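You operate a simulated robot arm through the tools that you are given. There is no shell and no other tool. Be economical: measure what you need, move in short steps, check, and stop when the job is done.

The job below is to be done with a simulated two-armed robot. You get a single attempt, and the scene is never put back.

JOB
Take the blue drive marked "26" from the top of the low rack and put it on the top of the ageing cabinet. Open the left drawer of the middle bench, take the big grey cap and leave it in the inside of the left drawer of the middle bench, then shut the drawer. Fetch the big blue cap from the top of the low rack and set it on the lower shelf of the low rack. Put the grey drive from the long table on the strapping bed. Fetch the white tub that says "Grease" from the inside of the sealer and set it on the strapping bed. Take the small bin labelled "returns" from the fourth shelf from the bottom of the narrow rack and put it on top of the big carton on the top shelf of the left rack. Any order will do.

It is judged by the outcome, as a careful person would: the job done as asked, and still so three seconds after it is handed in. It fails if anything else is knocked over, pushed out of place, dropped, spilled or broken. Lids that push on must go on centred and level and be pressed home; caps that screw on are set level and turned clockwise until they are tight.

ROBOT AND FRAMES
Two 7-joint arms with two-finger parallel grippers on one trunk, on a base that drives. Base frame: it is fixed to the floor where the robot stands at the start and does not move with it; the origin is under the middle of the robot, x ahead of it, y to its left, z up. Lengths are in mm, angles in rad, forces in N, time in s.
The left shoulder is at the start at [20, 138, 1175], the right one opposite. With the tool pointing down near the work surface each hand reaches from about 100 to 480 mm from the robot's upright axis, wherever it stands, measured 20 degrees to its own side. Places, roughly: big blue cap (4x4x2 cm) [900, 400, 800]; big carton [7250, -1000, 1250]; big grey cap (4x4x2 cm) [500, 400, 800]; blue drive [500, 250, 1000]; grey drive [2750, 250, 750]; inside of the left drawer of the middle bench [3300, -3300, 600]; left drawer of the middle bench [3300, -3300, 600]; lower shelf of the low rack [600, 300, 400]; small bin [4250, 500, 1250]; strapping bed [1500, 300, 800]; top of the ageing cabinet [-1000, -2900, 1500]; white tub [3000, 250, 750]. Payload 1.57 kg a hand.
Tool frame (each hand has its own): the origin (TCP) lies between the finger pads and is the grasp point; the fingertips stand 30 mm ahead of it; z points along the fingers, y is the line along which they close. Largest opening 80 mm; finger width 17, thickness 12; the body of the gripper, 40 by 82 mm, starts 80 mm behind the TCP.
Orientation is that of the tool frame in the base frame, as a unit quaternion [x, y, z, w]. With the fingers straight down and closing along the base's y, the tool's x points along the base's -x, its y along +y and its z along -z.

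CONTROLS
- The arms move only by the tool nudge_tool. It takes "left_series", "right_series" or both (then of equal length, played together; a hand with none holds still); each is a list of rows, each a list of 6 numbers: the shift along the base's x, y, z in mm, then the turn, a rotation vector about the base's x, y, z in rad. In form: [[x, y, z, rx, ry, rz], ...]. A call has 1 to 12 rows; each row is the pose to reach, as a shift and turn from the pose commanded when the call began. "left_jaw" and "right_jaw" are, for a hand that has rows, the opening in per cent of the stroke, from 0 (shut) to 100 (fully open), set as the call begins (left out, the last holds). Each row takes 0.2 s and may step no farther than 50 mm and 0.15 rad from the row before; otherwise, or with a gripper value out of range, the whole call is refused. Where a pose cannot be reached the arm comes as near as it can. A force on the tool above 40 N (or 10 N above the force at the start of the call, whichever is more), or a blocked arm, ends the call early, and 0.2 s more pass. The fingers move at their own pace (about 45 mm/s each) and stop on an object; they squeeze with about 23 N. The grip force told is the motor's: it shows also when the fingers shut on nothing. Time passes only in rows, and 0.2 s behind the last, so rows that repeat a pose let the fingers close. It gives the time, the measured TCP pose, the force on the tool (base axes), the opening and the grip force at its end, in the units of the frame above (readings bear some noise), with the torque about the TCP (base axes, N m) and any sound that the robot's microphone picked up, and new pictures: "show" is both (left out), scene, wrist or none (wrist: the cameras of the hands that moved).
- Cameras (640 x 400 px; columns grow to the right, rows downward): "scene" is now at [138.2, 46, 1161.7]; the picture's right is [0.78, -0.63, 0.00], its down [0.36, 0.44, -0.82] and it looks along [0.52, 0.64, 0.57] (base axes); focal length 214 px, centre (320, 200). "left" rides on the left gripper at [72, 7, -122] in its tool frame; the picture's right is [-0.09, 1.00, 0.00], its down [-0.84, -0.08, -0.54] and it looks along [-0.54, -0.05, 0.84] (tool axes); focal length 238 px, centre (320, 200). "right" rides on the right gripper at [72, -7, -122] in its tool frame; the picture's right is [0.09, 1.00, 0.00], its down [-0.84, 0.08, -0.54] and it looks along [-0.54, 0.05, 0.84] (tool axes); focal length 238 px, centre (320, 200). There is no depth. A picture from a camera that has moved, and an enlarged one, comes with that camera's place and axes in the base frame and with its lens.
- raise_lower(by): slides the trunk up (or, below 0, down) by that many mm; the arms and the scene camera ride with it, the base frame stays. It gives what a move gives, with no picture.
- base_move(legs): drives the robot by 1 to 6 legs, each [ahead, left, turn to the left] in mm, mm and rad, along the robot's own axes; the way and the turn of a leg run together, so that a leg with both is an arc; at most 1500 mm and 3.142 rad a leg. The arms and the cameras ride along, it lands a little off, and it stops where it bumps. It gives what a move gives, and a new picture of the scene camera.
- pan_tilt(pan, tilt): turns the head with the scene camera to pan (to the left, within 1.047 rad either way) and tilt (down, from -0.506 to 1.204), counted from straight ahead of the robot. It gives what a move gives, and a new picture of the scene camera.
- enlarge(camera, box): a new picture of the part [left, top, right, bottom] of that camera's present view, enlarged. It takes no simulated time.
- hand_in(): hands the job in; it is judged then, once.

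Go step by step. Nothing tells you exact positions but the pictures and the camera data: compare them with the known pose of the tool, close in by small moves and look again before you grip or let go. The budget is 207 turns and 260 pictures, counting those below and the enlarged ones. Unless the task says otherwise, let go and move clear before handing in, and close with one line.

The tools are called after "Call:" as name(argument=value, ...) on one line, values as JSON. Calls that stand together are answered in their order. nudge_tool: Moves the arms, as the interface text tells. Its arguments: {"type":"object","properties":{"left_series":{"type":"array","items":{"type":"array","items":{"type":"number"}}},"left_jaw":{"type":"number"},"right_series":{"type":"array","items":{"type":"array","items":{"type":"number"}}},"right_jaw":{"type":"number"},"show":{"type":"string","enum":["both","scene","wrist","none"]}},"required":[]} The other tools are called the same way: raise_lower (by) slides the trunk up or down; base_move (legs) drives the base; pan_tilt (pan, tilt) turns the head that bears the scene camera; enlarge (camera, box) takes an enlarged picture of a part of a camera's view; hand_in () hands the job in.

At the start:

```text
time: 0.0
left_ee_pos: [311.4, 329.2, 1054.1]
left_tcp_rot: [-0.014, 0.995, 0.0, -0.097]
left_force: [1.0, -0.3, 0.2]
left_moment: [0.01, -0.02, 0.05]
left_gripper_width: 80.2
left_finger_force: 0.0
right_ee_pos: [235.7, 2.9, 984.7]
right_tcp_rot: [0.204, 0.972, -0.114, 0.037]
right_force: [-17.2, 116.8, -154.9]
right_moment: [-23.9, -14.44, -8.22]
right_gripper_width: 79.9
right_finger_force: 0.1
trunk travel left (down, up): [-550.0, 690.0]
robot x, y, heading: [-2.8, -2.1, -0.002]
head pan, tilt: [1.018, 1.201]
```

scene: 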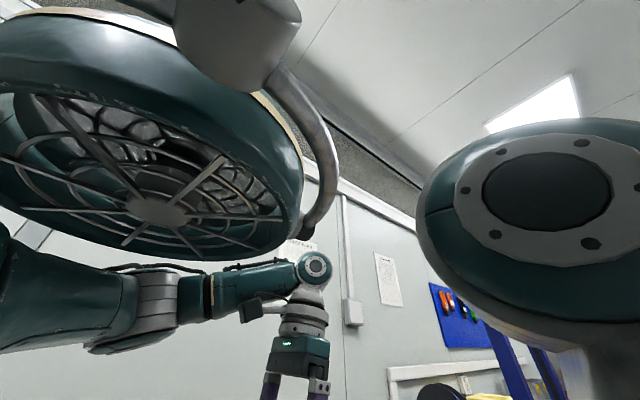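
right: 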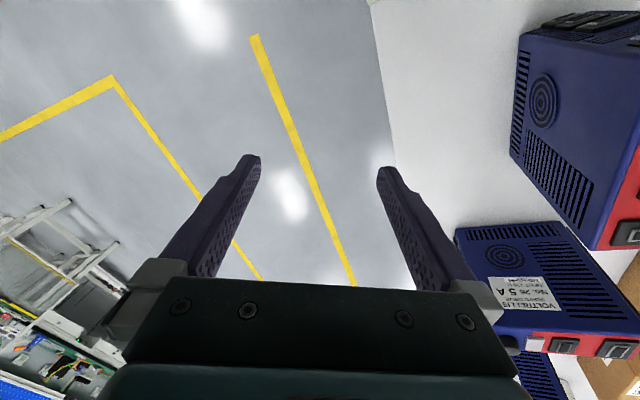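
left: 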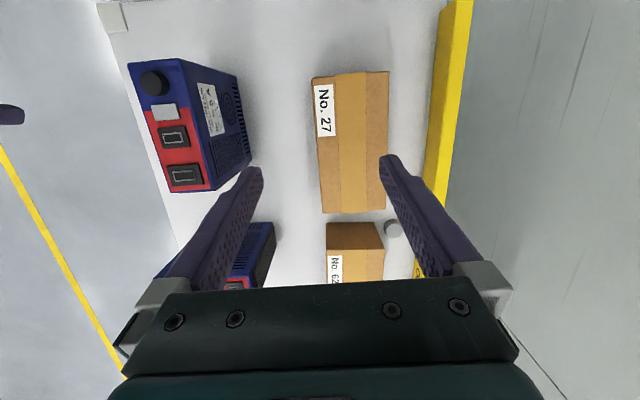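

The scene camera is looking up at the ceiling and the right hand reports a large force, so I'll turn the head first to see where things are.

Call:
pan_tilt(pan=0.3, tilt=0.6)

```text
time: 1.1
left_ee_pos: [311.1, 329.7, 1054.1]
left_tcp_rot: [-0.014, 0.995, -0.001, -0.096]
left_force: [-0.3, -0.1, -0.3]
left_moment: [0.0, -0.02, 0.01]
left_gripper_width: 79.8
left_finger_force: 0.1
right_ee_pos: [242.8, -0.3, 983.2]
right_tcp_rot: [0.217, 0.968, -0.118, 0.043]
right_force: [96.0, -22.3, -68.7]
right_moment: [-0.44, 7.89, -3.16]
right_gripper_width: 80.2
right_finger_force: 0.1
trunk travel left (down, up): [-550.0, 690.0]
robot x, y, heading: [-0.3, -0.2, -0.0]
head pan, tilt: [0.3, 0.6]
camera scene: at [158.6, 24.6, 1158.6], right [0.4, -0.92, 0.0], down [0.49, 0.21, -0.85], along [0.78, 0.34, 0.53], focal length 214 px, centre (320, 200)
```

scene: 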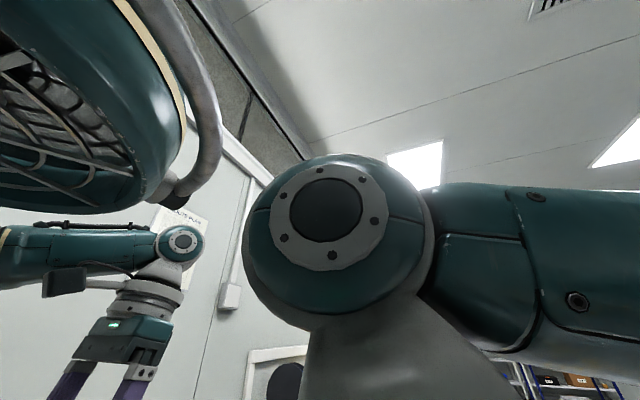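

The head view elevation did not follow the tilt; the head may be jammed against the right arm. I'll tilt up to test that before moving arms.

Call:
pan_tilt(pan=0.3, tilt=-0.4)

```text
time: 2.4
left_ee_pos: [311.5, 329.8, 1053.0]
left_tcp_rot: [-0.014, 0.995, 0.0, -0.097]
left_force: [-0.4, -0.2, -0.3]
left_moment: [-0.02, 0.01, 0.03]
left_gripper_width: 80.1
left_finger_force: 0.1
right_ee_pos: [241.9, -0.6, 982.7]
right_tcp_rot: [0.216, 0.968, -0.117, 0.042]
right_force: [86.2, -13.7, -71.3]
right_moment: [-1.72, 6.39, -3.35]
right_gripper_width: 79.8
right_finger_force: 0.1
trunk travel left (down, up): [-550.0, 690.0]
robot x, y, heading: [-2.2, 1.4, -0.005]
head pan, tilt: [0.3, -0.4]
camera scene: at [158.6, 23.4, 1159.0], right [0.38, -0.93, 0.0], down [0.49, 0.2, -0.85], along [0.78, 0.32, 0.53], focal length 214 px, centre (320, 200)
```

scene: 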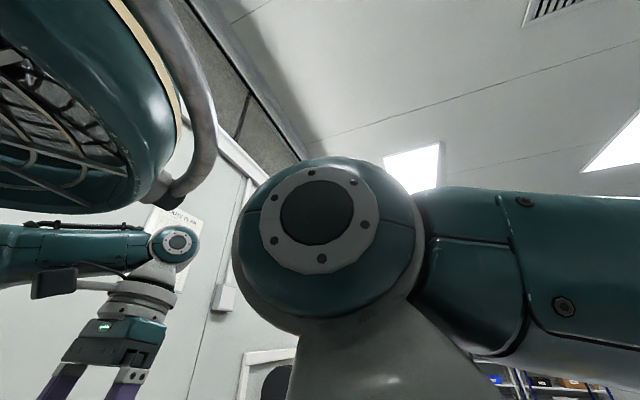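

The head is held up by the right wrist, which sits at about [235, 56, 1205] right in front of it. To the right of the right hand is free floor, so I'll move that arm right.

Call:
nudge_tool(right_series=[[10, -40, 0, 0, 0, 0], [15, -80, 0, 0, 0, 0], [20, -120, 0, 0, 0, 0], [20, -160, 0, 0, 0, 0], [20, -200, 0, 0, 0, 0], [20, -200, 0, 0, 0, 0]], show="both")

```text
time: 2.7
left_ee_pos: [311.0, 329.4, 1053.4]
left_tcp_rot: [-0.014, 0.995, 0.0, -0.097]
left_force: [0.6, 0.4, -0.6]
left_moment: [-0.02, -0.02, -0.01]
left_gripper_width: 79.9
left_finger_force: 0.0
right_ee_pos: [247.8, -20.3, 978.0]
right_tcp_rot: [0.232, 0.965, -0.116, 0.047]
right_force: [27.7, 7.1, -89.3]
right_moment: [-5.78, -3.29, -1.97]
right_gripper_width: 80.1
right_finger_force: 0.2
trunk travel left (down, up): [-550.0, 690.0]
robot x, y, heading: [2.9, -1.9, -0.001]
head pan, tilt: [0.3, -0.4]
stopped in row 1 (right hand): the force on the tool passed its limit at 142 N (the readings are from after the stop); the commanded pose is now the measured one
camera scene: at [163.1, 19.3, 1156.4], right [0.3, -0.95, 0.0], down [0.48, 0.15, -0.87], along [0.83, 0.26, 0.5], focal length 214 px, centre (320, 200)
camera right: at [177.0, 36.7, 1087.6], right [0.38, 0.9, -0.22], down [0.76, -0.17, 0.63], along [0.53, -0.4, -0.75], focal length 238 px, centre (320, 200)
```

scene: 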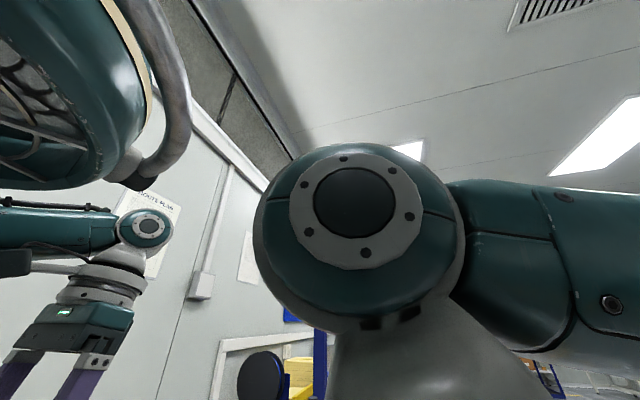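
right: 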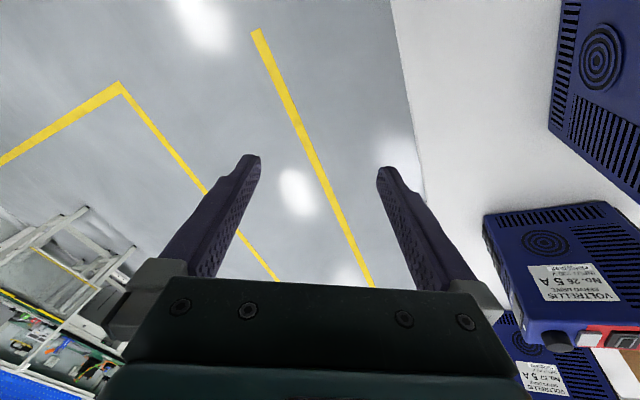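

Some progress; the head presses the wrist. I'll pull the head back up and left, then continue with the arm.

Call:
pan_tilt(pan=0.9, tilt=-0.506)

Call:
nudge_tool(right_series=[[15, -20, -5, 0, 0, 0], [30, -50, -10, 0, 0, 0], [40, -90, -10, 0, 0, 0], [40, -130, -10, 0, 0, 0], [40, -170, -10, 0, 0, 0], [40, -200, -10, 0, 0, 0]], show="both")

```text
time: 3.7
left_ee_pos: [312.0, 330.9, 1053.3]
left_tcp_rot: [-0.015, 0.995, 0.0, -0.097]
left_force: [-0.1, 0.1, 0.2]
left_moment: [0.0, 0.02, 0.01]
left_gripper_width: 80.0
left_finger_force: 0.0
right_ee_pos: [246.6, -16.3, 981.6]
right_tcp_rot: [0.232, 0.965, -0.11, 0.045]
right_force: [3.4, 64.6, -55.0]
right_moment: [-12.05, -3.83, -5.43]
right_gripper_width: 80.1
right_finger_force: 0.1
trunk travel left (down, up): [-550.0, 690.0]
robot x, y, heading: [-2.1, -0.8, 0.001]
head pan, tilt: [0.901, -0.499]
camera scene: at [141.7, 44.3, 1160.9], right [0.74, -0.68, 0.0], down [0.38, 0.41, -0.83], along [0.56, 0.61, 0.56], focal length 214 px, centre (320, 200)
```

scene: 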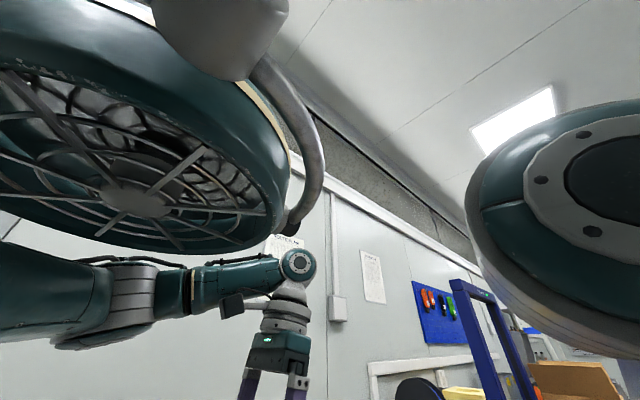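

```text
time: 5.1
left_ee_pos: [311.3, 330.0, 1053.4]
left_tcp_rot: [-0.015, 0.995, -0.001, -0.098]
left_force: [-0.3, 0.7, 0.2]
left_moment: [0.03, 0.0, 0.0]
left_gripper_width: 79.8
left_finger_force: 0.0
right_ee_pos: [285.3, -216.2, 972.8]
right_tcp_rot: [0.223, 0.968, -0.11, 0.042]
right_force: [0.2, 0.0, 0.5]
right_moment: [-0.01, -0.01, 0.0]
right_gripper_width: 79.9
right_finger_force: 0.1
trunk travel left (down, up): [-550.0, 690.0]
robot x, y, heading: [-0.9, 0.1, -0.003]
head pan, tilt: [0.901, -0.499]
camera scene: at [142.1, 52.0, 1154.9], right [0.78, -0.62, 0.0], down [0.3, 0.38, -0.88], along [0.55, 0.69, 0.48], focal length 214 px, centre (320, 200)
camera right: at [214.1, -162.7, 1082.8], right [0.36, 0.91, -0.21], down [0.77, -0.16, 0.62], along [0.53, -0.38, -0.76], focal length 238 px, centre (320, 200)
```

scene: 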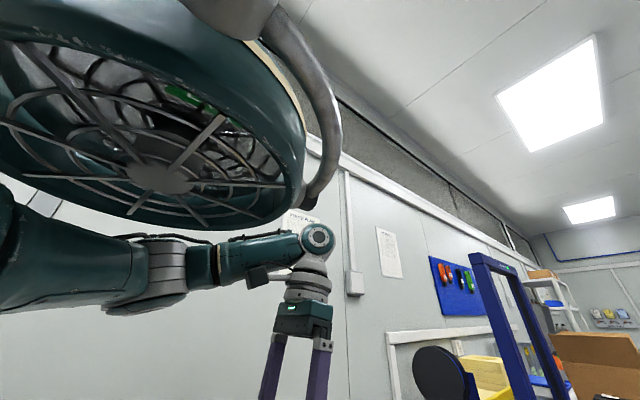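
right: 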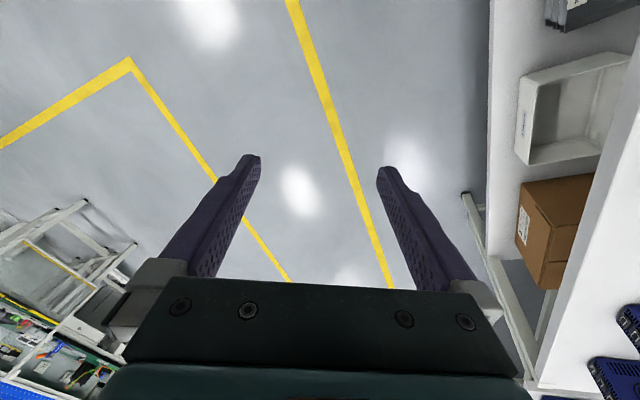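

The arm is free now. Now I'll look at the workplace.

Call:
pan_tilt(pan=0.5, tilt=0.6)

Call:
pan_tilt(pan=-0.5, tilt=0.3)

```text
time: 6.4
left_ee_pos: [312.7, 329.8, 1053.3]
left_tcp_rot: [-0.015, 0.995, -0.001, -0.098]
left_force: [-0.2, 0.1, -0.4]
left_moment: [0.0, 0.0, -0.01]
left_gripper_width: 80.1
left_finger_force: 0.1
right_ee_pos: [285.3, -214.5, 972.6]
right_tcp_rot: [0.224, 0.967, -0.111, 0.043]
right_force: [0.9, 0.2, -0.3]
right_moment: [0.0, 0.0, 0.0]
right_gripper_width: 79.9
right_finger_force: 0.0
trunk travel left (down, up): [-550.0, 690.0]
robot x, y, heading: [1.3, -2.2, -0.0]
head pan, tilt: [0.499, 0.6]
camera scene: at [178.2, 42.0, 1059.7], right [0.48, -0.88, 0.0], down [-0.5, -0.27, -0.83], along [0.72, 0.4, -0.56], focal length 214 px, centre (320, 200)
```

scene: 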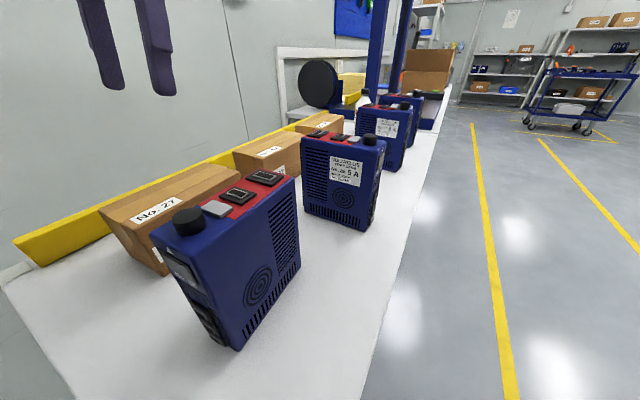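

```text
time: 7.7
left_ee_pos: [311.7, 328.8, 1053.7]
left_tcp_rot: [-0.014, 0.995, 0.0, -0.098]
left_force: [-1.0, 0.5, -0.3]
left_moment: [0.02, 0.02, -0.02]
left_gripper_width: 79.9
left_finger_force: 0.0
right_ee_pos: [286.1, -215.5, 972.7]
right_tcp_rot: [0.224, 0.967, -0.11, 0.041]
right_force: [-0.4, -0.6, -0.3]
right_moment: [-0.03, 0.01, 0.0]
right_gripper_width: 80.0
right_finger_force: 0.1
trunk travel left (down, up): [-550.0, 690.0]
robot x, y, heading: [3.6, -1.8, -0.002]
head pan, tilt: [-0.499, 0.3]
camera scene: at [182.6, -45.0, 1087.1], right [-0.48, -0.88, 0.0], down [-0.26, 0.14, -0.96], along [0.84, -0.46, -0.3], focal length 214 px, centre (320, 200)
```

scene: 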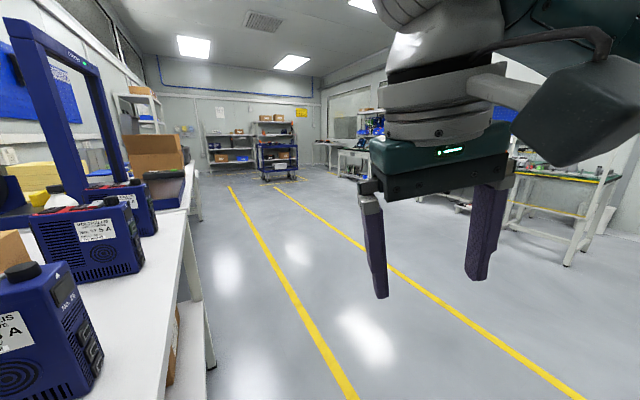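

The low rack with the drives and boxes is just ahead-left. I'll look at it more closely to find drive 26 and the caps.

Call:
pan_tilt(pan=0.6, tilt=0.7)

Call:
enlarge(camera="scene", box=[240, 20, 480, 170])

Call:
enlarge(camera="left", box=[80, 0, 440, 290])

```text
time: 9.0
left_ee_pos: [312.3, 329.0, 1053.9]
left_tcp_rot: [-0.015, 0.995, -0.001, -0.097]
left_force: [-0.4, 0.6, -0.5]
left_moment: [-0.01, 0.0, 0.01]
left_gripper_width: 80.0
left_finger_force: 0.0
right_ee_pos: [284.4, -214.9, 972.4]
right_tcp_rot: [0.224, 0.967, -0.11, 0.042]
right_force: [0.6, 0.8, -0.8]
right_moment: [-0.01, 0.01, -0.01]
right_gripper_width: 80.0
right_finger_force: 0.0
trunk travel left (down, up): [-550.0, 690.0]
robot x, y, heading: [-1.2, -3.1, 0.0]
head pan, tilt: [0.6, 0.7]
camera scene: at [170.7, 47.6, 1051.0], right [0.56, -0.83, 0.0], down [-0.53, -0.36, -0.77], along [0.63, 0.43, -0.64], focal length 214 px, centre (320, 200)
```

scene: 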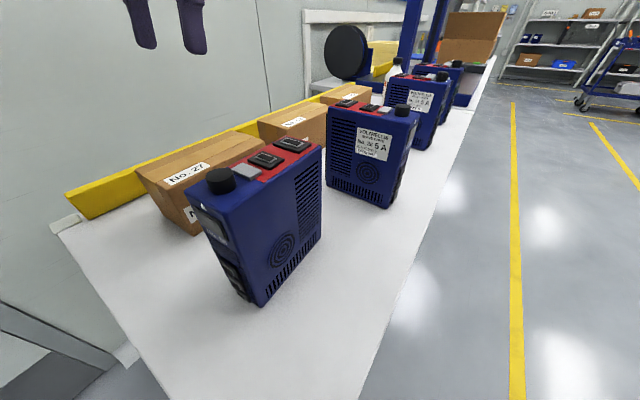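

```text
2.67 times, centred on (360, 95) of scene
camera zoom: at [170.7, 47.6, 1051.0], right [0.56, -0.83, 0.0], down [-0.53, -0.36, -0.77], along [0.63, 0.43, -0.64], focal length 572 px, centre (213, 480)
```

zoom: 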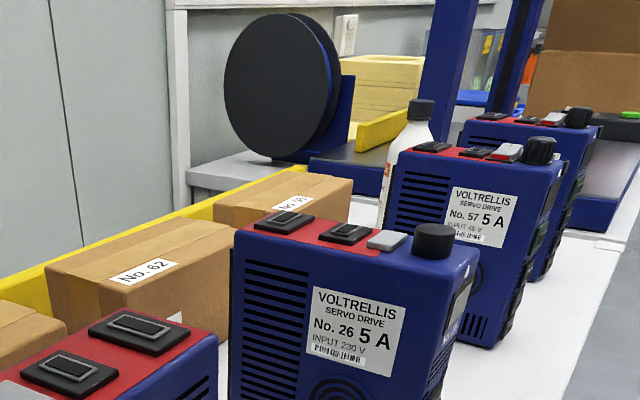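

```text
1.38 times, centred on (260, 145) of left
camera zoom: at [265.3, 334.7, 1187.7], right [0.06, 1.0, -0.02], down [0.93, -0.05, 0.37], along [0.37, -0.04, -0.93], focal length 329 px, centre (403, 276)
```

zoom: 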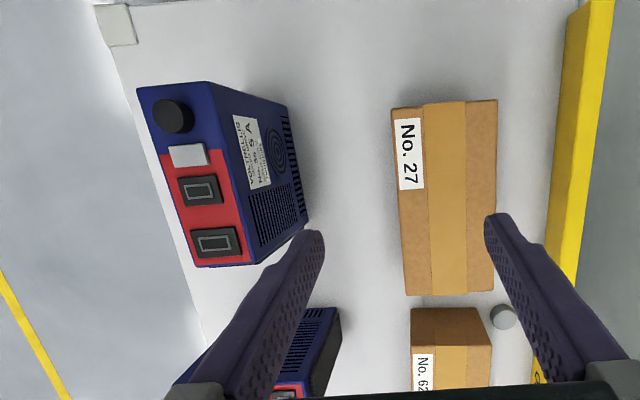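

Drive 26 is the second one, at about [493, 168] with its base at z≈800, and the table edge starts at about x=124, y=36. Before moving I'll check the robot's footprint and the area near the base.

Call:
pan_tilt(pan=0.0, tilt=1.2)

Call:
pan_tilt(pan=0.9, tilt=1.2)

```text
time: 10.0
left_ee_pos: [310.5, 329.7, 1053.0]
left_tcp_rot: [-0.015, 0.995, -0.001, -0.097]
left_force: [0.0, 0.3, 0.3]
left_moment: [0.03, 0.0, 0.01]
left_gripper_width: 80.1
left_finger_force: 0.2
right_ee_pos: [285.3, -215.1, 971.8]
right_tcp_rot: [0.224, 0.967, -0.11, 0.043]
right_force: [-0.1, 0.8, -0.5]
right_moment: [-0.02, -0.01, 0.0]
right_gripper_width: 80.2
right_finger_force: 0.0
trunk travel left (down, up): [-550.0, 690.0]
robot x, y, heading: [1.6, -0.7, -0.003]
head pan, tilt: [0.0, 1.201]
camera scene: at [156.5, -0.3, 1015.1], right [0.0, -1.0, 0.0], down [-0.93, 0.0, -0.36], along [0.36, 0.0, -0.93], focal length 214 px, centre (320, 200)
```

scene: 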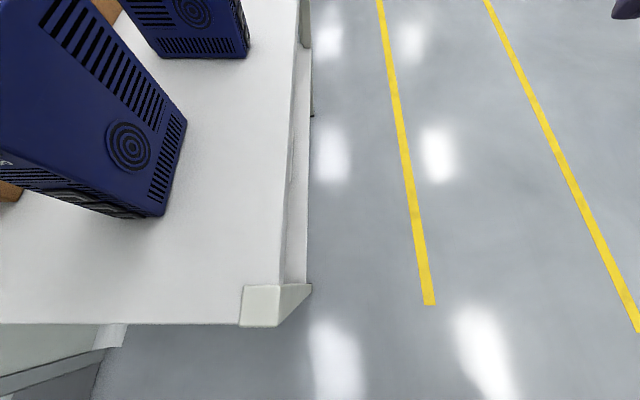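

```text
time: 11.2
left_ee_pos: [312.5, 329.8, 1054.1]
left_tcp_rot: [-0.015, 0.995, 0.0, -0.096]
left_force: [0.5, 0.5, 0.3]
left_moment: [-0.01, -0.06, 0.01]
left_gripper_width: 80.2
left_finger_force: 0.2
right_ee_pos: [284.8, -216.4, 971.5]
right_tcp_rot: [0.224, 0.967, -0.11, 0.042]
right_force: [0.9, -0.3, 0.4]
right_moment: [-0.01, 0.04, -0.01]
right_gripper_width: 79.9
right_finger_force: 0.2
trunk travel left (down, up): [-550.0, 690.0]
robot x, y, heading: [-1.0, -1.1, 0.004]
head pan, tilt: [0.901, 1.201]
camera scene: at [135.3, 43.4, 1015.0], right [0.78, -0.62, 0.0], down [-0.58, -0.73, -0.36], along [0.23, 0.28, -0.93], focal length 214 px, centre (320, 200)
```

scene: 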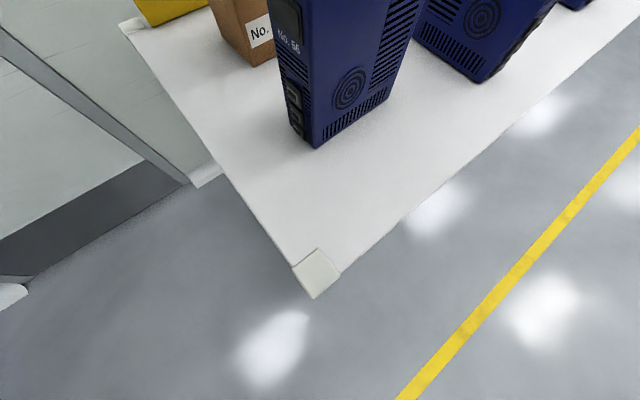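

Rack corner is at [122, 40]. I'll shift right, ahead, and turn left to face the rack (+y) with some clearance.

Call:
base_move(legs=[[0, -400, 0], [350, 0, 0], [0, 0, 1.571]])

Call:
pan_tilt(pan=0.0, tilt=0.7)

```text
time: 19.5
left_ee_pos: [15.6, -92.8, 1053.8]
left_tcp_rot: [0.721, -0.687, 0.07, 0.068]
left_force: [0.0, 0.1, -0.4]
left_moment: [-0.01, -0.02, 0.0]
left_gripper_width: 80.0
left_finger_force: 0.0
right_ee_pos: [561.1, -107.5, 972.9]
right_tcp_rot: [-0.534, 0.837, -0.046, 0.108]
right_force: [0.4, -0.5, 0.0]
right_moment: [-0.03, 0.0, 0.0]
right_gripper_width: 79.9
right_finger_force: 0.1
trunk travel left (down, up): [-550.0, 690.0]
robot x, y, heading: [349.5, -397.1, 1.59]
head pan, tilt: [0.901, 1.201]
camera scene: at [305.9, -264.3, 1015.0], right [0.6, 0.8, 0.0], down [0.74, -0.56, -0.36], along [-0.29, 0.22, -0.93], focal length 214 px, centre (320, 200)
```

scene: 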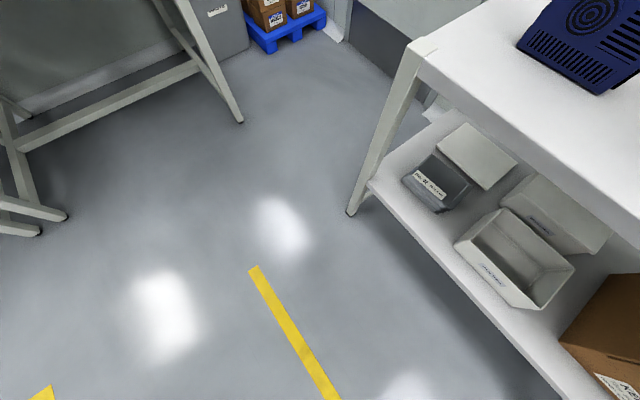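

```text
time: 20.7
left_ee_pos: [15.9, -93.3, 1053.6]
left_tcp_rot: [0.72, -0.687, 0.071, 0.068]
left_force: [0.2, 0.5, 0.5]
left_moment: [0.03, 0.01, 0.0]
left_gripper_width: 80.0
left_finger_force: 0.0
right_ee_pos: [562.1, -107.5, 972.8]
right_tcp_rot: [-0.534, 0.837, -0.047, 0.108]
right_force: [-0.7, 0.1, 0.7]
right_moment: [0.01, 0.0, -0.01]
right_gripper_width: 79.9
right_finger_force: 0.1
trunk travel left (down, up): [-550.0, 690.0]
robot x, y, heading: [351.6, -396.4, 1.593]
head pan, tilt: [0.0, 0.7]
camera scene: at [348.7, -213.2, 1051.0], right [1.0, 0.02, 0.0], down [0.01, -0.64, -0.76], along [-0.02, 0.76, -0.64], focal length 214 px, centre (320, 200)
```

scene: 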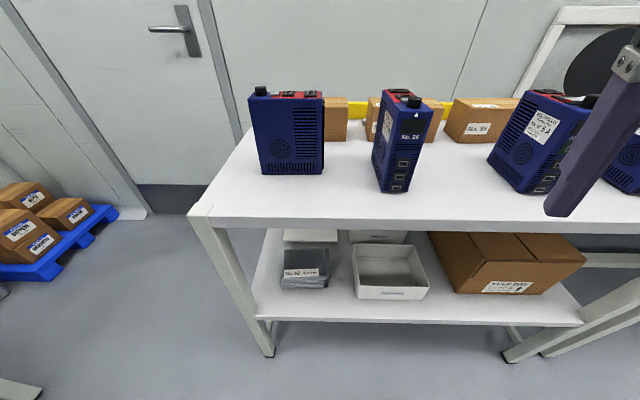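

Drive 26 stands at x 459–516, y 115–240, standing upright (top ≈945). I'll straighten the right hand (fingers down, closing along x), rise, and drive ahead 150.

Call:
nudge_tool(right_series=[[0, 0, 20, -0.022, 0.055, 0.108], [0, 0, 50, -0.044, 0.11, 0.216], [0, 0, 80, -0.065, 0.166, 0.325], [0, 0, 110, -0.087, 0.2215, 0.433], [0, 0, 110, -0.087, 0.2215, 0.433]], show="none")

Call:
base_move(legs=[[150, 0, -0.02]])

```text
time: 21.6
left_ee_pos: [16.5, -92.8, 1052.1]
left_tcp_rot: [0.721, -0.686, 0.07, 0.07]
left_force: [0.3, 0.4, -0.2]
left_moment: [0.04, 0.02, -0.03]
left_gripper_width: 80.0
left_finger_force: 0.0
right_ee_pos: [576.4, -131.2, 1019.4]
right_tcp_rot: [-0.69, 0.715, -0.116, -0.006]
right_force: [-0.3, 0.0, -0.2]
right_moment: [0.0, -0.01, 0.01]
right_gripper_width: 79.9
right_finger_force: 0.0
trunk travel left (down, up): [-550.0, 690.0]
robot x, y, heading: [352.0, -398.9, 1.591]
head pan, tilt: [0.0, 0.7]
stopped in row 4 (right hand): the arm was blocked; the commanded pose is now the measured one
```

```text
time: 23.0
left_ee_pos: [20.5, 61.9, 1053.8]
left_tcp_rot: [0.714, -0.693, 0.069, 0.068]
left_force: [-0.3, 0.8, -0.4]
left_moment: [0.04, -0.01, -0.02]
left_gripper_width: 80.1
left_finger_force: 0.1
right_ee_pos: [578.5, 13.9, 1021.5]
right_tcp_rot: [-0.684, 0.72, -0.116, -0.007]
right_force: [0.3, 0.5, 0.1]
right_moment: [-0.03, 0.02, -0.01]
right_gripper_width: 80.1
right_finger_force: 0.0
trunk travel left (down, up): [-550.0, 690.0]
robot x, y, heading: [352.3, -251.3, 1.573]
head pan, tilt: [0.0, 0.7]
camera scene: at [350.6, -63.9, 1051.0], right [1.0, 0.0, 0.0], down [0.0, -0.64, -0.77], along [0.0, 0.77, -0.64], focal length 214 px, centre (320, 200)
```

scene: 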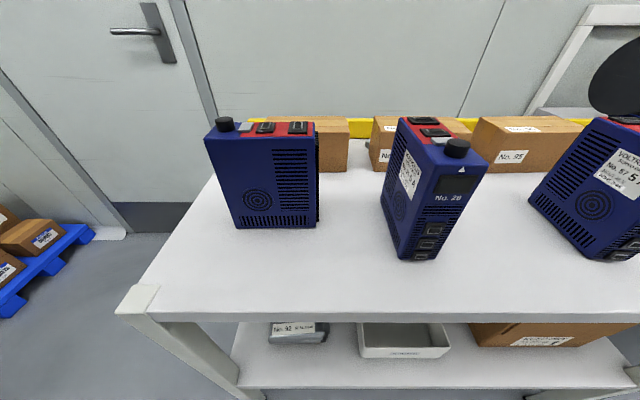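

Now I'll move the right hand above drive 26 and straighten the tool.

Call:
nudge_tool(right_series=[[-20, 40, 5, 0.04, 0.04, 0.01], [-45, 80, 15, 0.09, 0.08, 0.025], [-70, 120, 25, 0.13, 0.12, 0.04], [-92, 160, 30, 0.174, 0.154, 0.051], [-92, 160, 30, 0.174, 0.154, 0.051]])

```text
time: 24.2
left_ee_pos: [19.8, 62.2, 1052.8]
left_tcp_rot: [0.714, -0.693, 0.07, 0.069]
left_force: [0.5, 0.2, -0.2]
left_moment: [-0.04, 0.03, 0.0]
left_gripper_width: 80.1
left_finger_force: 0.1
right_ee_pos: [486.6, 172.3, 1048.9]
right_tcp_rot: [-0.707, 0.707, -0.001, 0.0]
right_force: [0.7, 1.1, -0.4]
right_moment: [-0.02, 0.02, 0.06]
right_gripper_width: 80.0
right_finger_force: 0.0
trunk travel left (down, up): [-550.0, 690.0]
robot x, y, heading: [350.0, -247.9, 1.573]
head pan, tilt: [0.0, 0.7]
camera scene: at [350.6, -64.1, 1051.0], right [1.0, 0.0, 0.0], down [0.0, -0.64, -0.76], along [0.0, 0.76, -0.64], focal length 214 px, centre (320, 200)
camera right: at [494.0, 101.3, 1172.0], right [-1.0, -0.09, 0.0], down [-0.08, 0.84, 0.54], along [-0.05, 0.54, -0.84], focal length 238 px, centre (320, 200)
```

scene: 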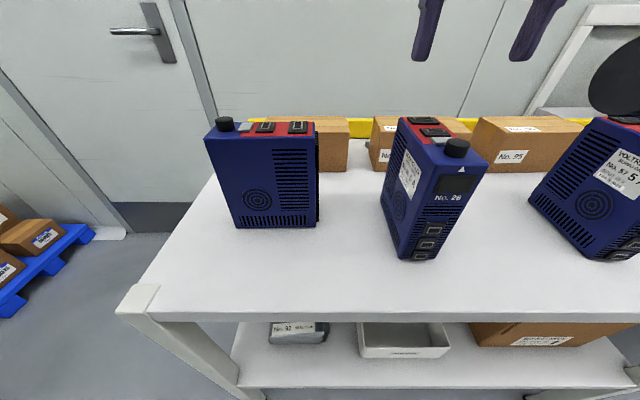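
right: 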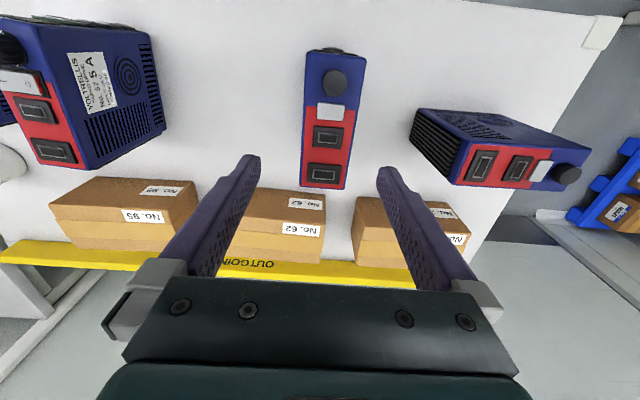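

Top of drive 26 measures as centred at about [481, 170]. I'll descend with the fingers straddling its thickness and check before gripping.

Call:
nudge_tool(right_series=[[-5, -2, -30, 0, 0, 0], [-5, -2, -60, 0, 0, 0], [-5, -2, -80, 0, 0, 0], [-5, -2, -80, 0, 0, 0]], show="wrist")

Call:
enlarge(camera="scene", box=[360, 60, 520, 160])

```text
time: 25.2
left_ee_pos: [19.0, 61.6, 1053.2]
left_tcp_rot: [0.715, -0.693, 0.069, 0.069]
left_force: [0.6, 0.8, -0.8]
left_moment: [-0.02, 0.0, 0.02]
left_gripper_width: 80.0
left_finger_force: 0.0
right_ee_pos: [480.4, 172.3, 971.5]
right_tcp_rot: [0.707, -0.707, 0.0, -0.001]
right_force: [0.0, -0.2, 0.5]
right_moment: [0.01, -0.02, -0.04]
right_gripper_width: 79.6
right_finger_force: 0.0
trunk travel left (down, up): [-550.0, 690.0]
robot x, y, heading: [353.4, -247.6, 1.569]
head pan, tilt: [0.0, 0.7]
camera right: at [487.2, 101.4, 1094.3], right [-1.0, -0.09, 0.0], down [-0.08, 0.84, 0.54], along [-0.05, 0.54, -0.84], focal length 238 px, centre (320, 200)
```

right: 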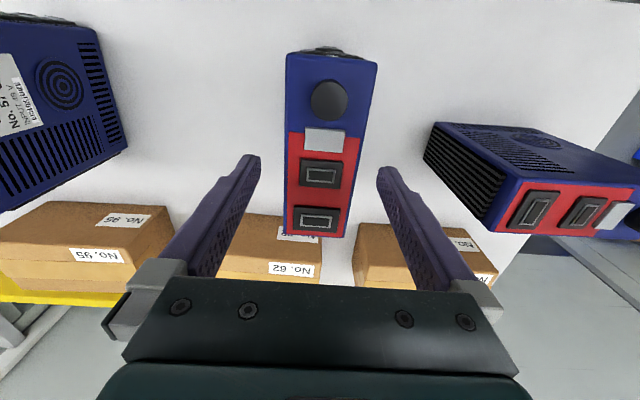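

```text
4.00 times, centred on (440, 110) of scene
camera zoom: at [350.6, -64.1, 1051.0], right [1.0, 0.0, 0.0], down [0.0, -0.64, -0.76], along [0.0, 0.76, -0.64], focal length 858 px, centre (-160, 560)
```

zoom: 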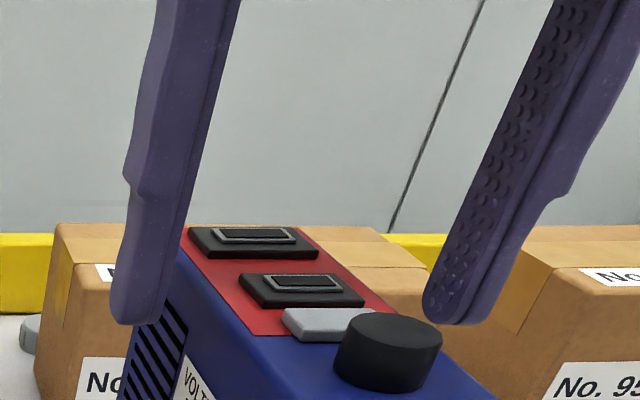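

Alignment is good. I'll descend and grip.

Call:
nudge_tool(right_series=[[0, -2, -35, 0, 0, 0], [0, -2, -66, 0, 0, 0], [0, -2, -66, 0, 0, 0]], show="none")

Call:
nudge_tool(right_series=[[0, 0, 0, 0, 0, 0], [0, 0, 0, 0, 0, 0], [0, 0, 0, 0, 0, 0], [0, 0, 0, 0, 0, 0]], right_jaw=0, show="wrist")

```text
time: 26.0
left_ee_pos: [19.4, 62.8, 1052.1]
left_tcp_rot: [0.715, -0.693, 0.069, 0.068]
left_force: [-0.4, 0.0, 0.0]
left_moment: [0.01, 0.0, -0.03]
left_gripper_width: 79.8
left_finger_force: 0.1
right_ee_pos: [480.1, 171.2, 904.6]
right_tcp_rot: [-0.707, 0.708, -0.001, 0.001]
right_force: [-0.7, 1.1, 0.9]
right_moment: [-0.01, 0.03, -0.02]
right_gripper_width: 79.7
right_finger_force: 0.1
trunk travel left (down, up): [-550.0, 690.0]
robot x, y, heading: [349.1, -251.0, 1.575]
head pan, tilt: [0.0, 0.7]
```

```text
time: 27.0
left_ee_pos: [20.0, 61.1, 1053.8]
left_tcp_rot: [0.715, -0.692, 0.069, 0.069]
left_force: [-0.8, 0.6, -0.2]
left_moment: [0.01, 0.01, 0.0]
left_gripper_width: 80.0
left_finger_force: 0.1
right_ee_pos: [481.0, 170.2, 905.0]
right_tcp_rot: [-0.707, 0.708, -0.001, 0.001]
right_force: [-0.4, 0.0, 0.0]
right_moment: [-0.08, 0.15, -0.02]
right_gripper_width: 50.1
right_finger_force: 23.6
trunk travel left (down, up): [-550.0, 690.0]
robot x, y, heading: [349.7, -246.9, 1.574]
head pan, tilt: [0.0, 0.7]
camera right: at [486.6, 99.1, 1027.4], right [-1.0, -0.09, 0.0], down [-0.08, 0.84, 0.54], along [-0.05, 0.54, -0.84], focal length 238 px, centre (320, 200)
```

right: 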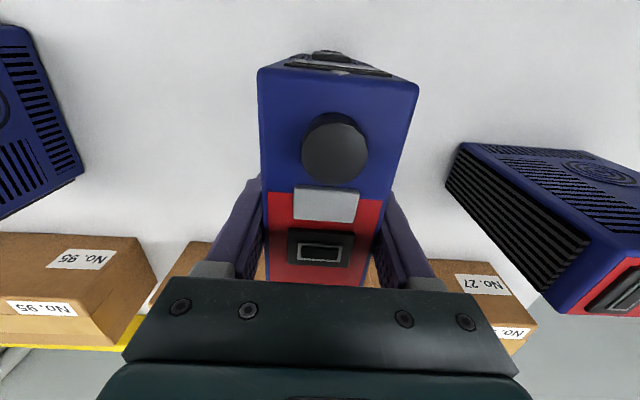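

Gripped at 50 mm. Lift it and check the weight and hold.

Call:
nudge_tool(right_series=[[0, 0, 10, 0, 0, 0], [0, 0, 40, 0, 0, 0], [0, 0, 80, 0, 0, 0], [0, 0, 120, 0, 0, 0], [0, -20, 150, 0, 0, 0], [0, -60, 150, 0, 0, 0]], show="scene")

```text
time: 28.4
left_ee_pos: [19.2, 62.1, 1052.2]
left_tcp_rot: [0.714, -0.693, 0.07, 0.069]
left_force: [-0.3, -0.9, 0.3]
left_moment: [-0.01, 0.02, -0.01]
left_gripper_width: 80.2
left_finger_force: 0.2
right_ee_pos: [482.2, 107.5, 1054.2]
right_tcp_rot: [-0.707, 0.708, -0.001, 0.0]
right_force: [0.1, -0.7, -8.6]
right_moment: [0.02, 0.0, -0.01]
right_gripper_width: 49.9
right_finger_force: 22.6
trunk travel left (down, up): [-550.0, 690.0]
robot x, y, heading: [348.3, -248.4, 1.577]
head pan, tilt: [0.0, 0.7]
camera scene: at [350.5, -65.0, 1050.8], right [1.0, 0.0, 0.0], down [0.0, -0.64, -0.76], along [0.0, 0.76, -0.64], focal length 214 px, centre (320, 200)
```

scene: 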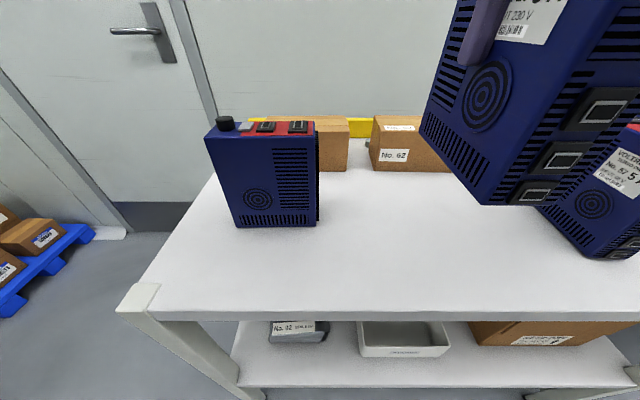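

Held firmly, about 0.9 kg. Backing away from the rack, then turning to look for the ageing cabinet.

Call:
base_move(legs=[[-600, 0, 0], [0, 0, 2.3]])

Call:
pan_tilt(pan=0.3, tilt=0.1)

```text
time: 37.3
left_ee_pos: [351.2, -1299.0, 1052.9]
left_tcp_rot: [0.92, 0.38, 0.091, -0.037]
left_force: [0.0, 0.1, -1.1]
left_moment: [0.01, 0.04, 0.0]
left_gripper_width: 80.0
left_finger_force: 0.0
right_ee_pos: [1.2, -992.7, 1055.9]
right_tcp_rot: [0.93, 0.367, 0.0, -0.002]
right_force: [0.4, -0.2, -8.3]
right_moment: [0.0, 0.01, -0.01]
right_gripper_width: 50.2
right_finger_force: 22.7
trunk travel left (down, up): [-550.0, 690.0]
robot x, y, heading: [346.3, -844.3, -2.394]
head pan, tilt: [0.0, 0.7]
camera scene: at [218.5, -971.7, 1050.9], right [-0.68, 0.73, 0.0], down [0.47, 0.44, -0.76], along [-0.56, -0.52, -0.64], focal length 214 px, centre (320, 200)
```

scene: 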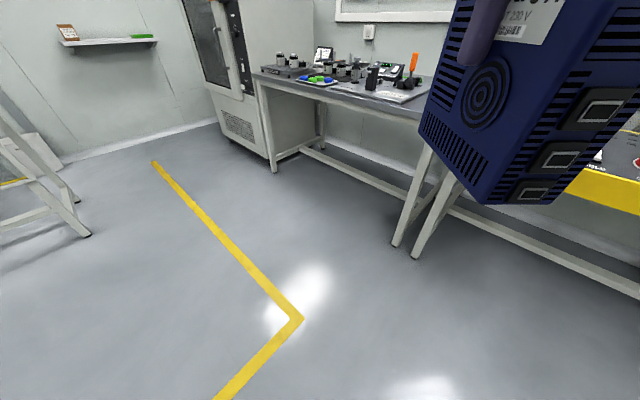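

```text
time: 38.3
left_ee_pos: [351.7, -1298.7, 1053.2]
left_tcp_rot: [0.92, 0.38, 0.091, -0.037]
left_force: [-0.1, -0.5, 0.0]
left_moment: [-0.01, -0.03, 0.04]
left_gripper_width: 80.0
left_finger_force: 0.1
right_ee_pos: [1.5, -993.6, 1055.4]
right_tcp_rot: [0.931, 0.366, 0.0, 0.0]
right_force: [0.6, -0.8, -8.4]
right_moment: [-0.05, 0.0, -0.04]
right_gripper_width: 50.1
right_finger_force: 23.2
trunk travel left (down, up): [-550.0, 690.0]
robot x, y, heading: [348.6, -844.7, -2.393]
head pan, tilt: [0.3, 0.099]
camera scene: at [234.9, -993.6, 1105.6], right [-0.87, 0.49, 0.0], down [0.05, 0.09, -0.99], along [-0.49, -0.86, -0.1], focal length 214 px, centre (320, 200)
```

scene: 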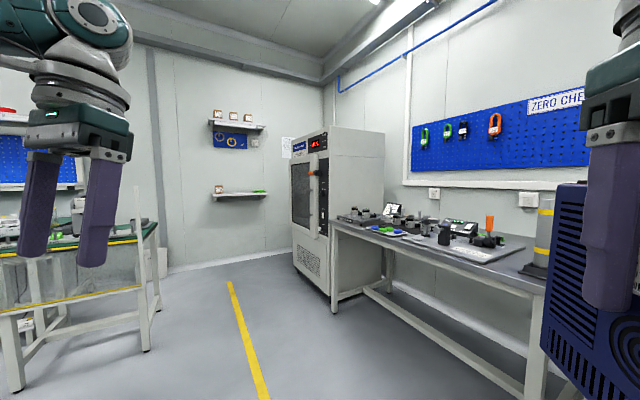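

The ageing cabinet is at about x −1430…−830, y −3350…−2650, top ≈1560, door facing +x. I'll go down the aisle to its front and turn to face it.

Call:
base_move(legs=[[0, 0, 0.822], [0, -350, 0], [1130, 0, 0], [1130, 0, 0], [0, 0, -1.571]])

Call:
raise_lower(by=660)

Call:
pan_tilt(pan=0.0, tilt=0.4)

```text
time: 57.2
left_ee_pos: [-256.6, -3417.0, 1053.1]
left_tcp_rot: [0.995, 0.019, 0.098, -0.001]
left_force: [0.3, 0.2, -0.1]
left_moment: [-0.03, -0.01, 0.0]
left_gripper_width: 79.9
left_finger_force: 0.0
right_ee_pos: [-309.3, -2955.8, 1055.6]
right_tcp_rot: [1.0, 0.003, 0.001, -0.001]
right_force: [0.7, -0.6, -8.6]
right_moment: [0.0, -0.02, 0.0]
right_gripper_width: 49.8
right_finger_force: 22.7
trunk travel left (down, up): [-550.0, 690.0]
robot x, y, heading: [52.6, -3085.3, -3.132]
head pan, tilt: [0.3, 0.099]
camera scene: at [-135.8, -3114.9, 1105.7], right [-0.3, 0.95, 0.0], down [0.1, 0.03, -0.99], along [-0.95, -0.3, -0.1], focal length 214 px, centre (320, 200)
```

scene: 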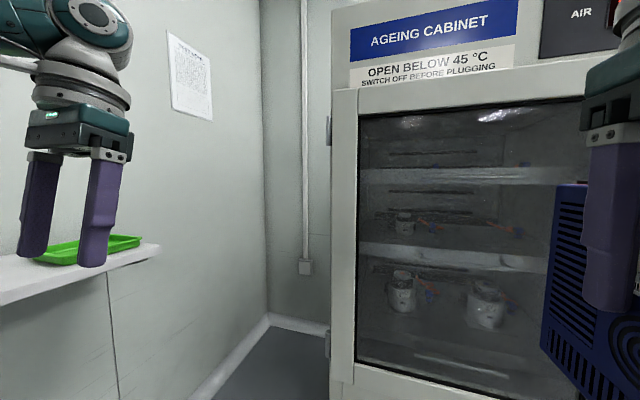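

```text
refused: 660 is not a number from -400 to 400
```

```text
time: 58.0
left_ee_pos: [-258.2, -3417.9, 1051.4]
left_tcp_rot: [0.995, 0.02, 0.098, -0.001]
left_force: [0.3, -0.2, 1.0]
left_moment: [0.03, -0.03, -0.02]
left_gripper_width: 80.2
left_finger_force: 0.1
right_ee_pos: [-308.1, -2957.6, 1055.3]
right_tcp_rot: [1.0, 0.003, 0.0, -0.001]
right_force: [0.3, 0.0, -8.2]
right_moment: [0.02, 0.01, 0.0]
right_gripper_width: 50.0
right_finger_force: 23.0
trunk travel left (down, up): [-550.0, 690.0]
robot x, y, heading: [53.0, -3086.1, -3.135]
head pan, tilt: [0.0, 0.4]
camera scene: at [-140.8, -3087.8, 1077.8], right [-0.01, 1.0, 0.0], down [0.39, 0.0, -0.92], along [-0.92, -0.01, -0.39], focal length 214 px, centre (320, 200)
```

scene: 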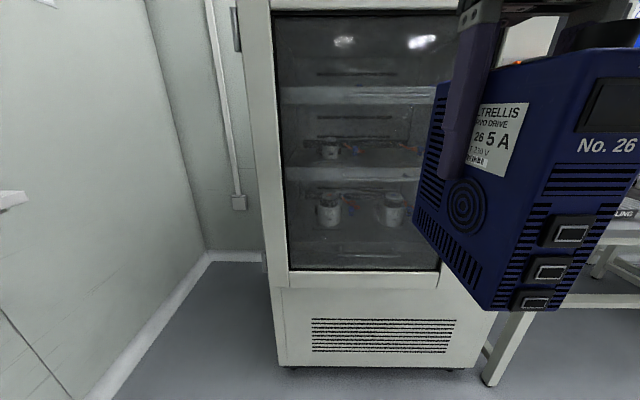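

The cabinet fronts me. Raising the trunk in two steps, then looking at its top.

Call:
raise_lower(by=400)

Call:
raise_lower(by=260)

Call:
pan_tilt(pan=-0.2, tilt=0.5)

```text
time: 61.8
left_ee_pos: [-257.1, -3418.8, 1453.5]
left_tcp_rot: [0.995, 0.02, 0.099, -0.001]
left_force: [0.9, -0.5, -1.0]
left_moment: [0.06, 0.0, -0.04]
left_gripper_width: 80.0
left_finger_force: 0.0
right_ee_pos: [-308.8, -2955.4, 1455.1]
right_tcp_rot: [1.0, 0.003, 0.001, -0.001]
right_force: [0.1, 0.8, -8.5]
right_moment: [0.01, 0.02, -0.01]
right_gripper_width: 50.1
right_finger_force: 23.2
trunk travel left (down, up): [-950.0, 290.0]
robot x, y, heading: [51.1, -3083.5, -3.134]
head pan, tilt: [0.0, 0.4]
```

```text
time: 64.5
left_ee_pos: [-257.5, -3418.0, 1713.4]
left_tcp_rot: [0.995, 0.02, 0.099, -0.001]
left_force: [0.4, -0.5, -0.3]
left_moment: [0.02, -0.02, 0.0]
left_gripper_width: 80.0
left_finger_force: 0.1
right_ee_pos: [-307.9, -2954.8, 1715.5]
right_tcp_rot: [1.0, 0.004, 0.001, -0.001]
right_force: [-0.4, -0.7, -8.6]
right_moment: [0.0, 0.01, 0.01]
right_gripper_width: 49.8
right_finger_force: 23.2
trunk travel left (down, up): [-1210.0, 30.0]
robot x, y, heading: [51.5, -3081.4, -3.133]
head pan, tilt: [0.0, 0.4]
```

```text
time: 65.2
left_ee_pos: [-258.6, -3418.1, 1713.5]
left_tcp_rot: [0.995, 0.02, 0.099, -0.001]
left_force: [0.0, 0.6, -0.3]
left_moment: [0.02, -0.05, 0.0]
left_gripper_width: 79.9
left_finger_force: 0.1
right_ee_pos: [-308.1, -2956.0, 1714.9]
right_tcp_rot: [1.0, 0.004, 0.001, -0.001]
right_force: [-0.1, -0.3, -8.9]
right_moment: [-0.01, 0.02, 0.0]
right_gripper_width: 50.1
right_finger_force: 23.4
trunk travel left (down, up): [-1210.0, 30.0]
robot x, y, heading: [50.4, -3084.0, -3.134]
head pan, tilt: [-0.201, 0.499]
camera scene: at [-137.9, -3069.5, 1728.6], right [0.19, 0.98, 0.0], down [0.47, -0.09, -0.88], along [-0.86, 0.17, -0.48], focal length 214 px, centre (320, 200)
```

scene: 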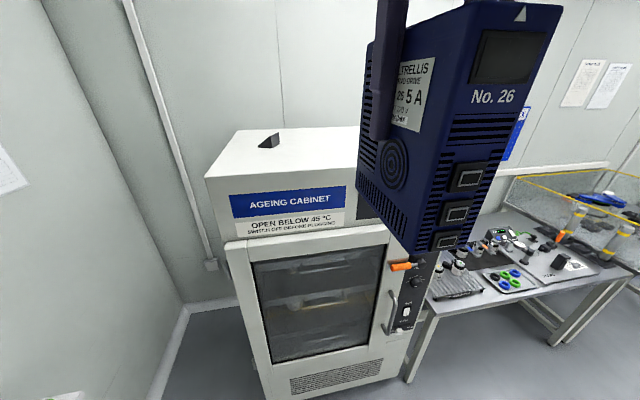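

Top front edge of the cabinet is near x≈−710, z≈1515–1550, with a small black item at about [−1027, −3107]. I'll strafe right and approach so the drive is above the clear right part.

Call:
base_move(legs=[[0, 130, 0], [0, -260, 0]])

```text
time: 68.0
left_ee_pos: [-259.0, -3286.3, 1714.1]
left_tcp_rot: [0.995, 0.018, 0.098, -0.001]
left_force: [-0.4, 0.2, 0.2]
left_moment: [0.0, 0.01, -0.01]
left_gripper_width: 79.9
left_finger_force: 0.0
right_ee_pos: [-309.4, -2823.3, 1714.8]
right_tcp_rot: [1.0, 0.003, 0.001, -0.001]
right_force: [0.4, 0.4, -8.3]
right_moment: [-0.03, 0.03, -0.02]
right_gripper_width: 49.8
right_finger_force: 23.4
trunk travel left (down, up): [-1210.0, 30.0]
robot x, y, heading: [47.9, -2953.1, -3.131]
head pan, tilt: [-0.201, 0.499]
camera scene: at [-138.6, -2938.0, 1728.6], right [0.19, 0.98, 0.0], down [0.47, -0.09, -0.88], along [-0.86, 0.17, -0.48], focal length 214 px, centre (320, 200)
```

scene: 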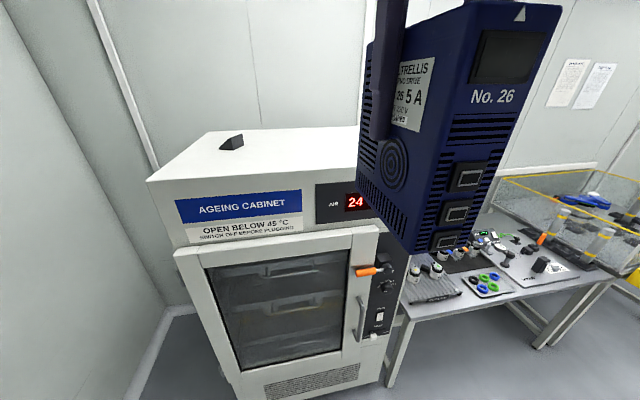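

Cabinet top ≈1524, front edge x≈−670, y −3247…−2543. Advancing 430 mm, then I'll extend the hand.

Call:
base_move(legs=[[430, 0, 0]])

Call:
nudge_tool(right_series=[[-40, 0, 0, 0, 0, 0], [-80, 0, 0, 0, 0, 0], [-110, 0, 0, 0, 0, 0], [-110, 0, -20, 0, 0, 0], [-110, 0, -40, 0, 0, 0]], show="both")

```text
time: 70.7
left_ee_pos: [-702.2, -3290.7, 1713.3]
left_tcp_rot: [0.995, 0.021, 0.099, -0.001]
left_force: [0.7, 0.2, 0.0]
left_moment: [-0.01, 0.02, 0.03]
left_gripper_width: 79.9
left_finger_force: 0.0
right_ee_pos: [-754.0, -2829.3, 1715.0]
right_tcp_rot: [1.0, 0.005, 0.001, -0.002]
right_force: [-0.8, -0.1, -8.8]
right_moment: [-0.06, -0.01, 0.03]
right_gripper_width: 49.9
right_finger_force: 22.8
trunk travel left (down, up): [-1210.0, 30.0]
robot x, y, heading: [-396.6, -2958.2, -3.127]
head pan, tilt: [-0.201, 0.499]
camera scene: at [-582.8, -2943.0, 1728.6], right [0.19, 0.98, 0.0], down [0.47, -0.09, -0.88], along [-0.86, 0.17, -0.48], focal length 214 px, centre (320, 200)
```

scene: 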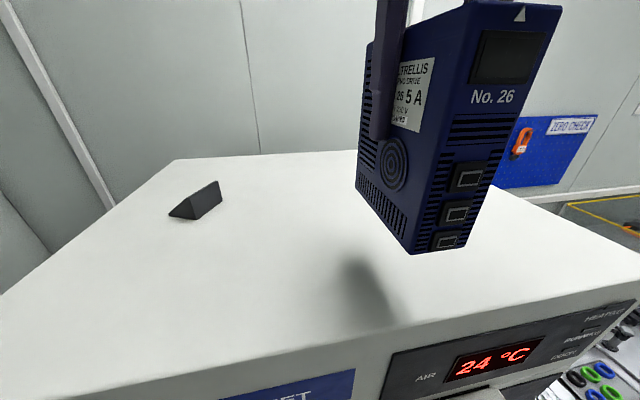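

```text
time: 71.9
left_ee_pos: [-701.0, -3291.9, 1713.5]
left_tcp_rot: [0.995, 0.02, 0.099, -0.002]
left_force: [0.3, 0.0, -0.6]
left_moment: [-0.01, 0.02, 0.01]
left_gripper_width: 79.9
left_finger_force: 0.1
right_ee_pos: [-863.9, -2830.2, 1675.9]
right_tcp_rot: [1.0, 0.005, 0.0, 0.0]
right_force: [0.5, -0.6, -8.3]
right_moment: [-0.02, 0.01, 0.04]
right_gripper_width: 50.2
right_finger_force: 22.7
trunk travel left (down, up): [-1210.0, 30.0]
robot x, y, heading: [-396.9, -2957.3, -3.132]
head pan, tilt: [-0.201, 0.499]
camera scene: at [-582.8, -2943.0, 1728.6], right [0.19, 0.98, 0.0], down [0.47, -0.09, -0.88], along [-0.86, 0.17, -0.48], focal length 214 px, centre (320, 200)
camera right: at [-791.8, -2822.2, 1797.6], right [0.1, -0.99, 0.0], down [-0.84, -0.09, 0.54], along [-0.54, -0.06, -0.84], focal length 238 px, centre (320, 200)
```

scene: 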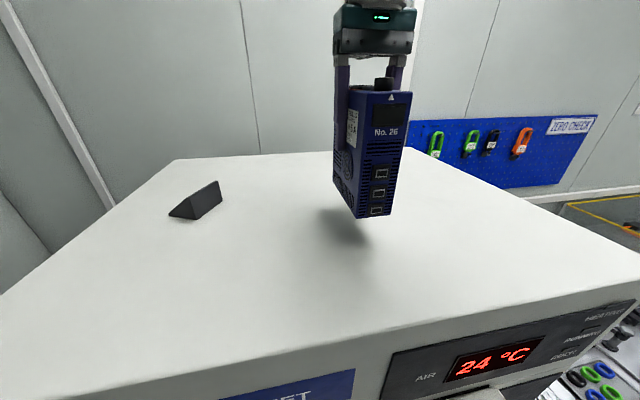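
right: 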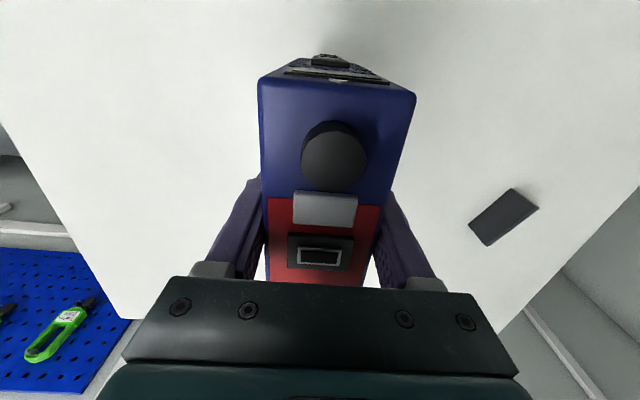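

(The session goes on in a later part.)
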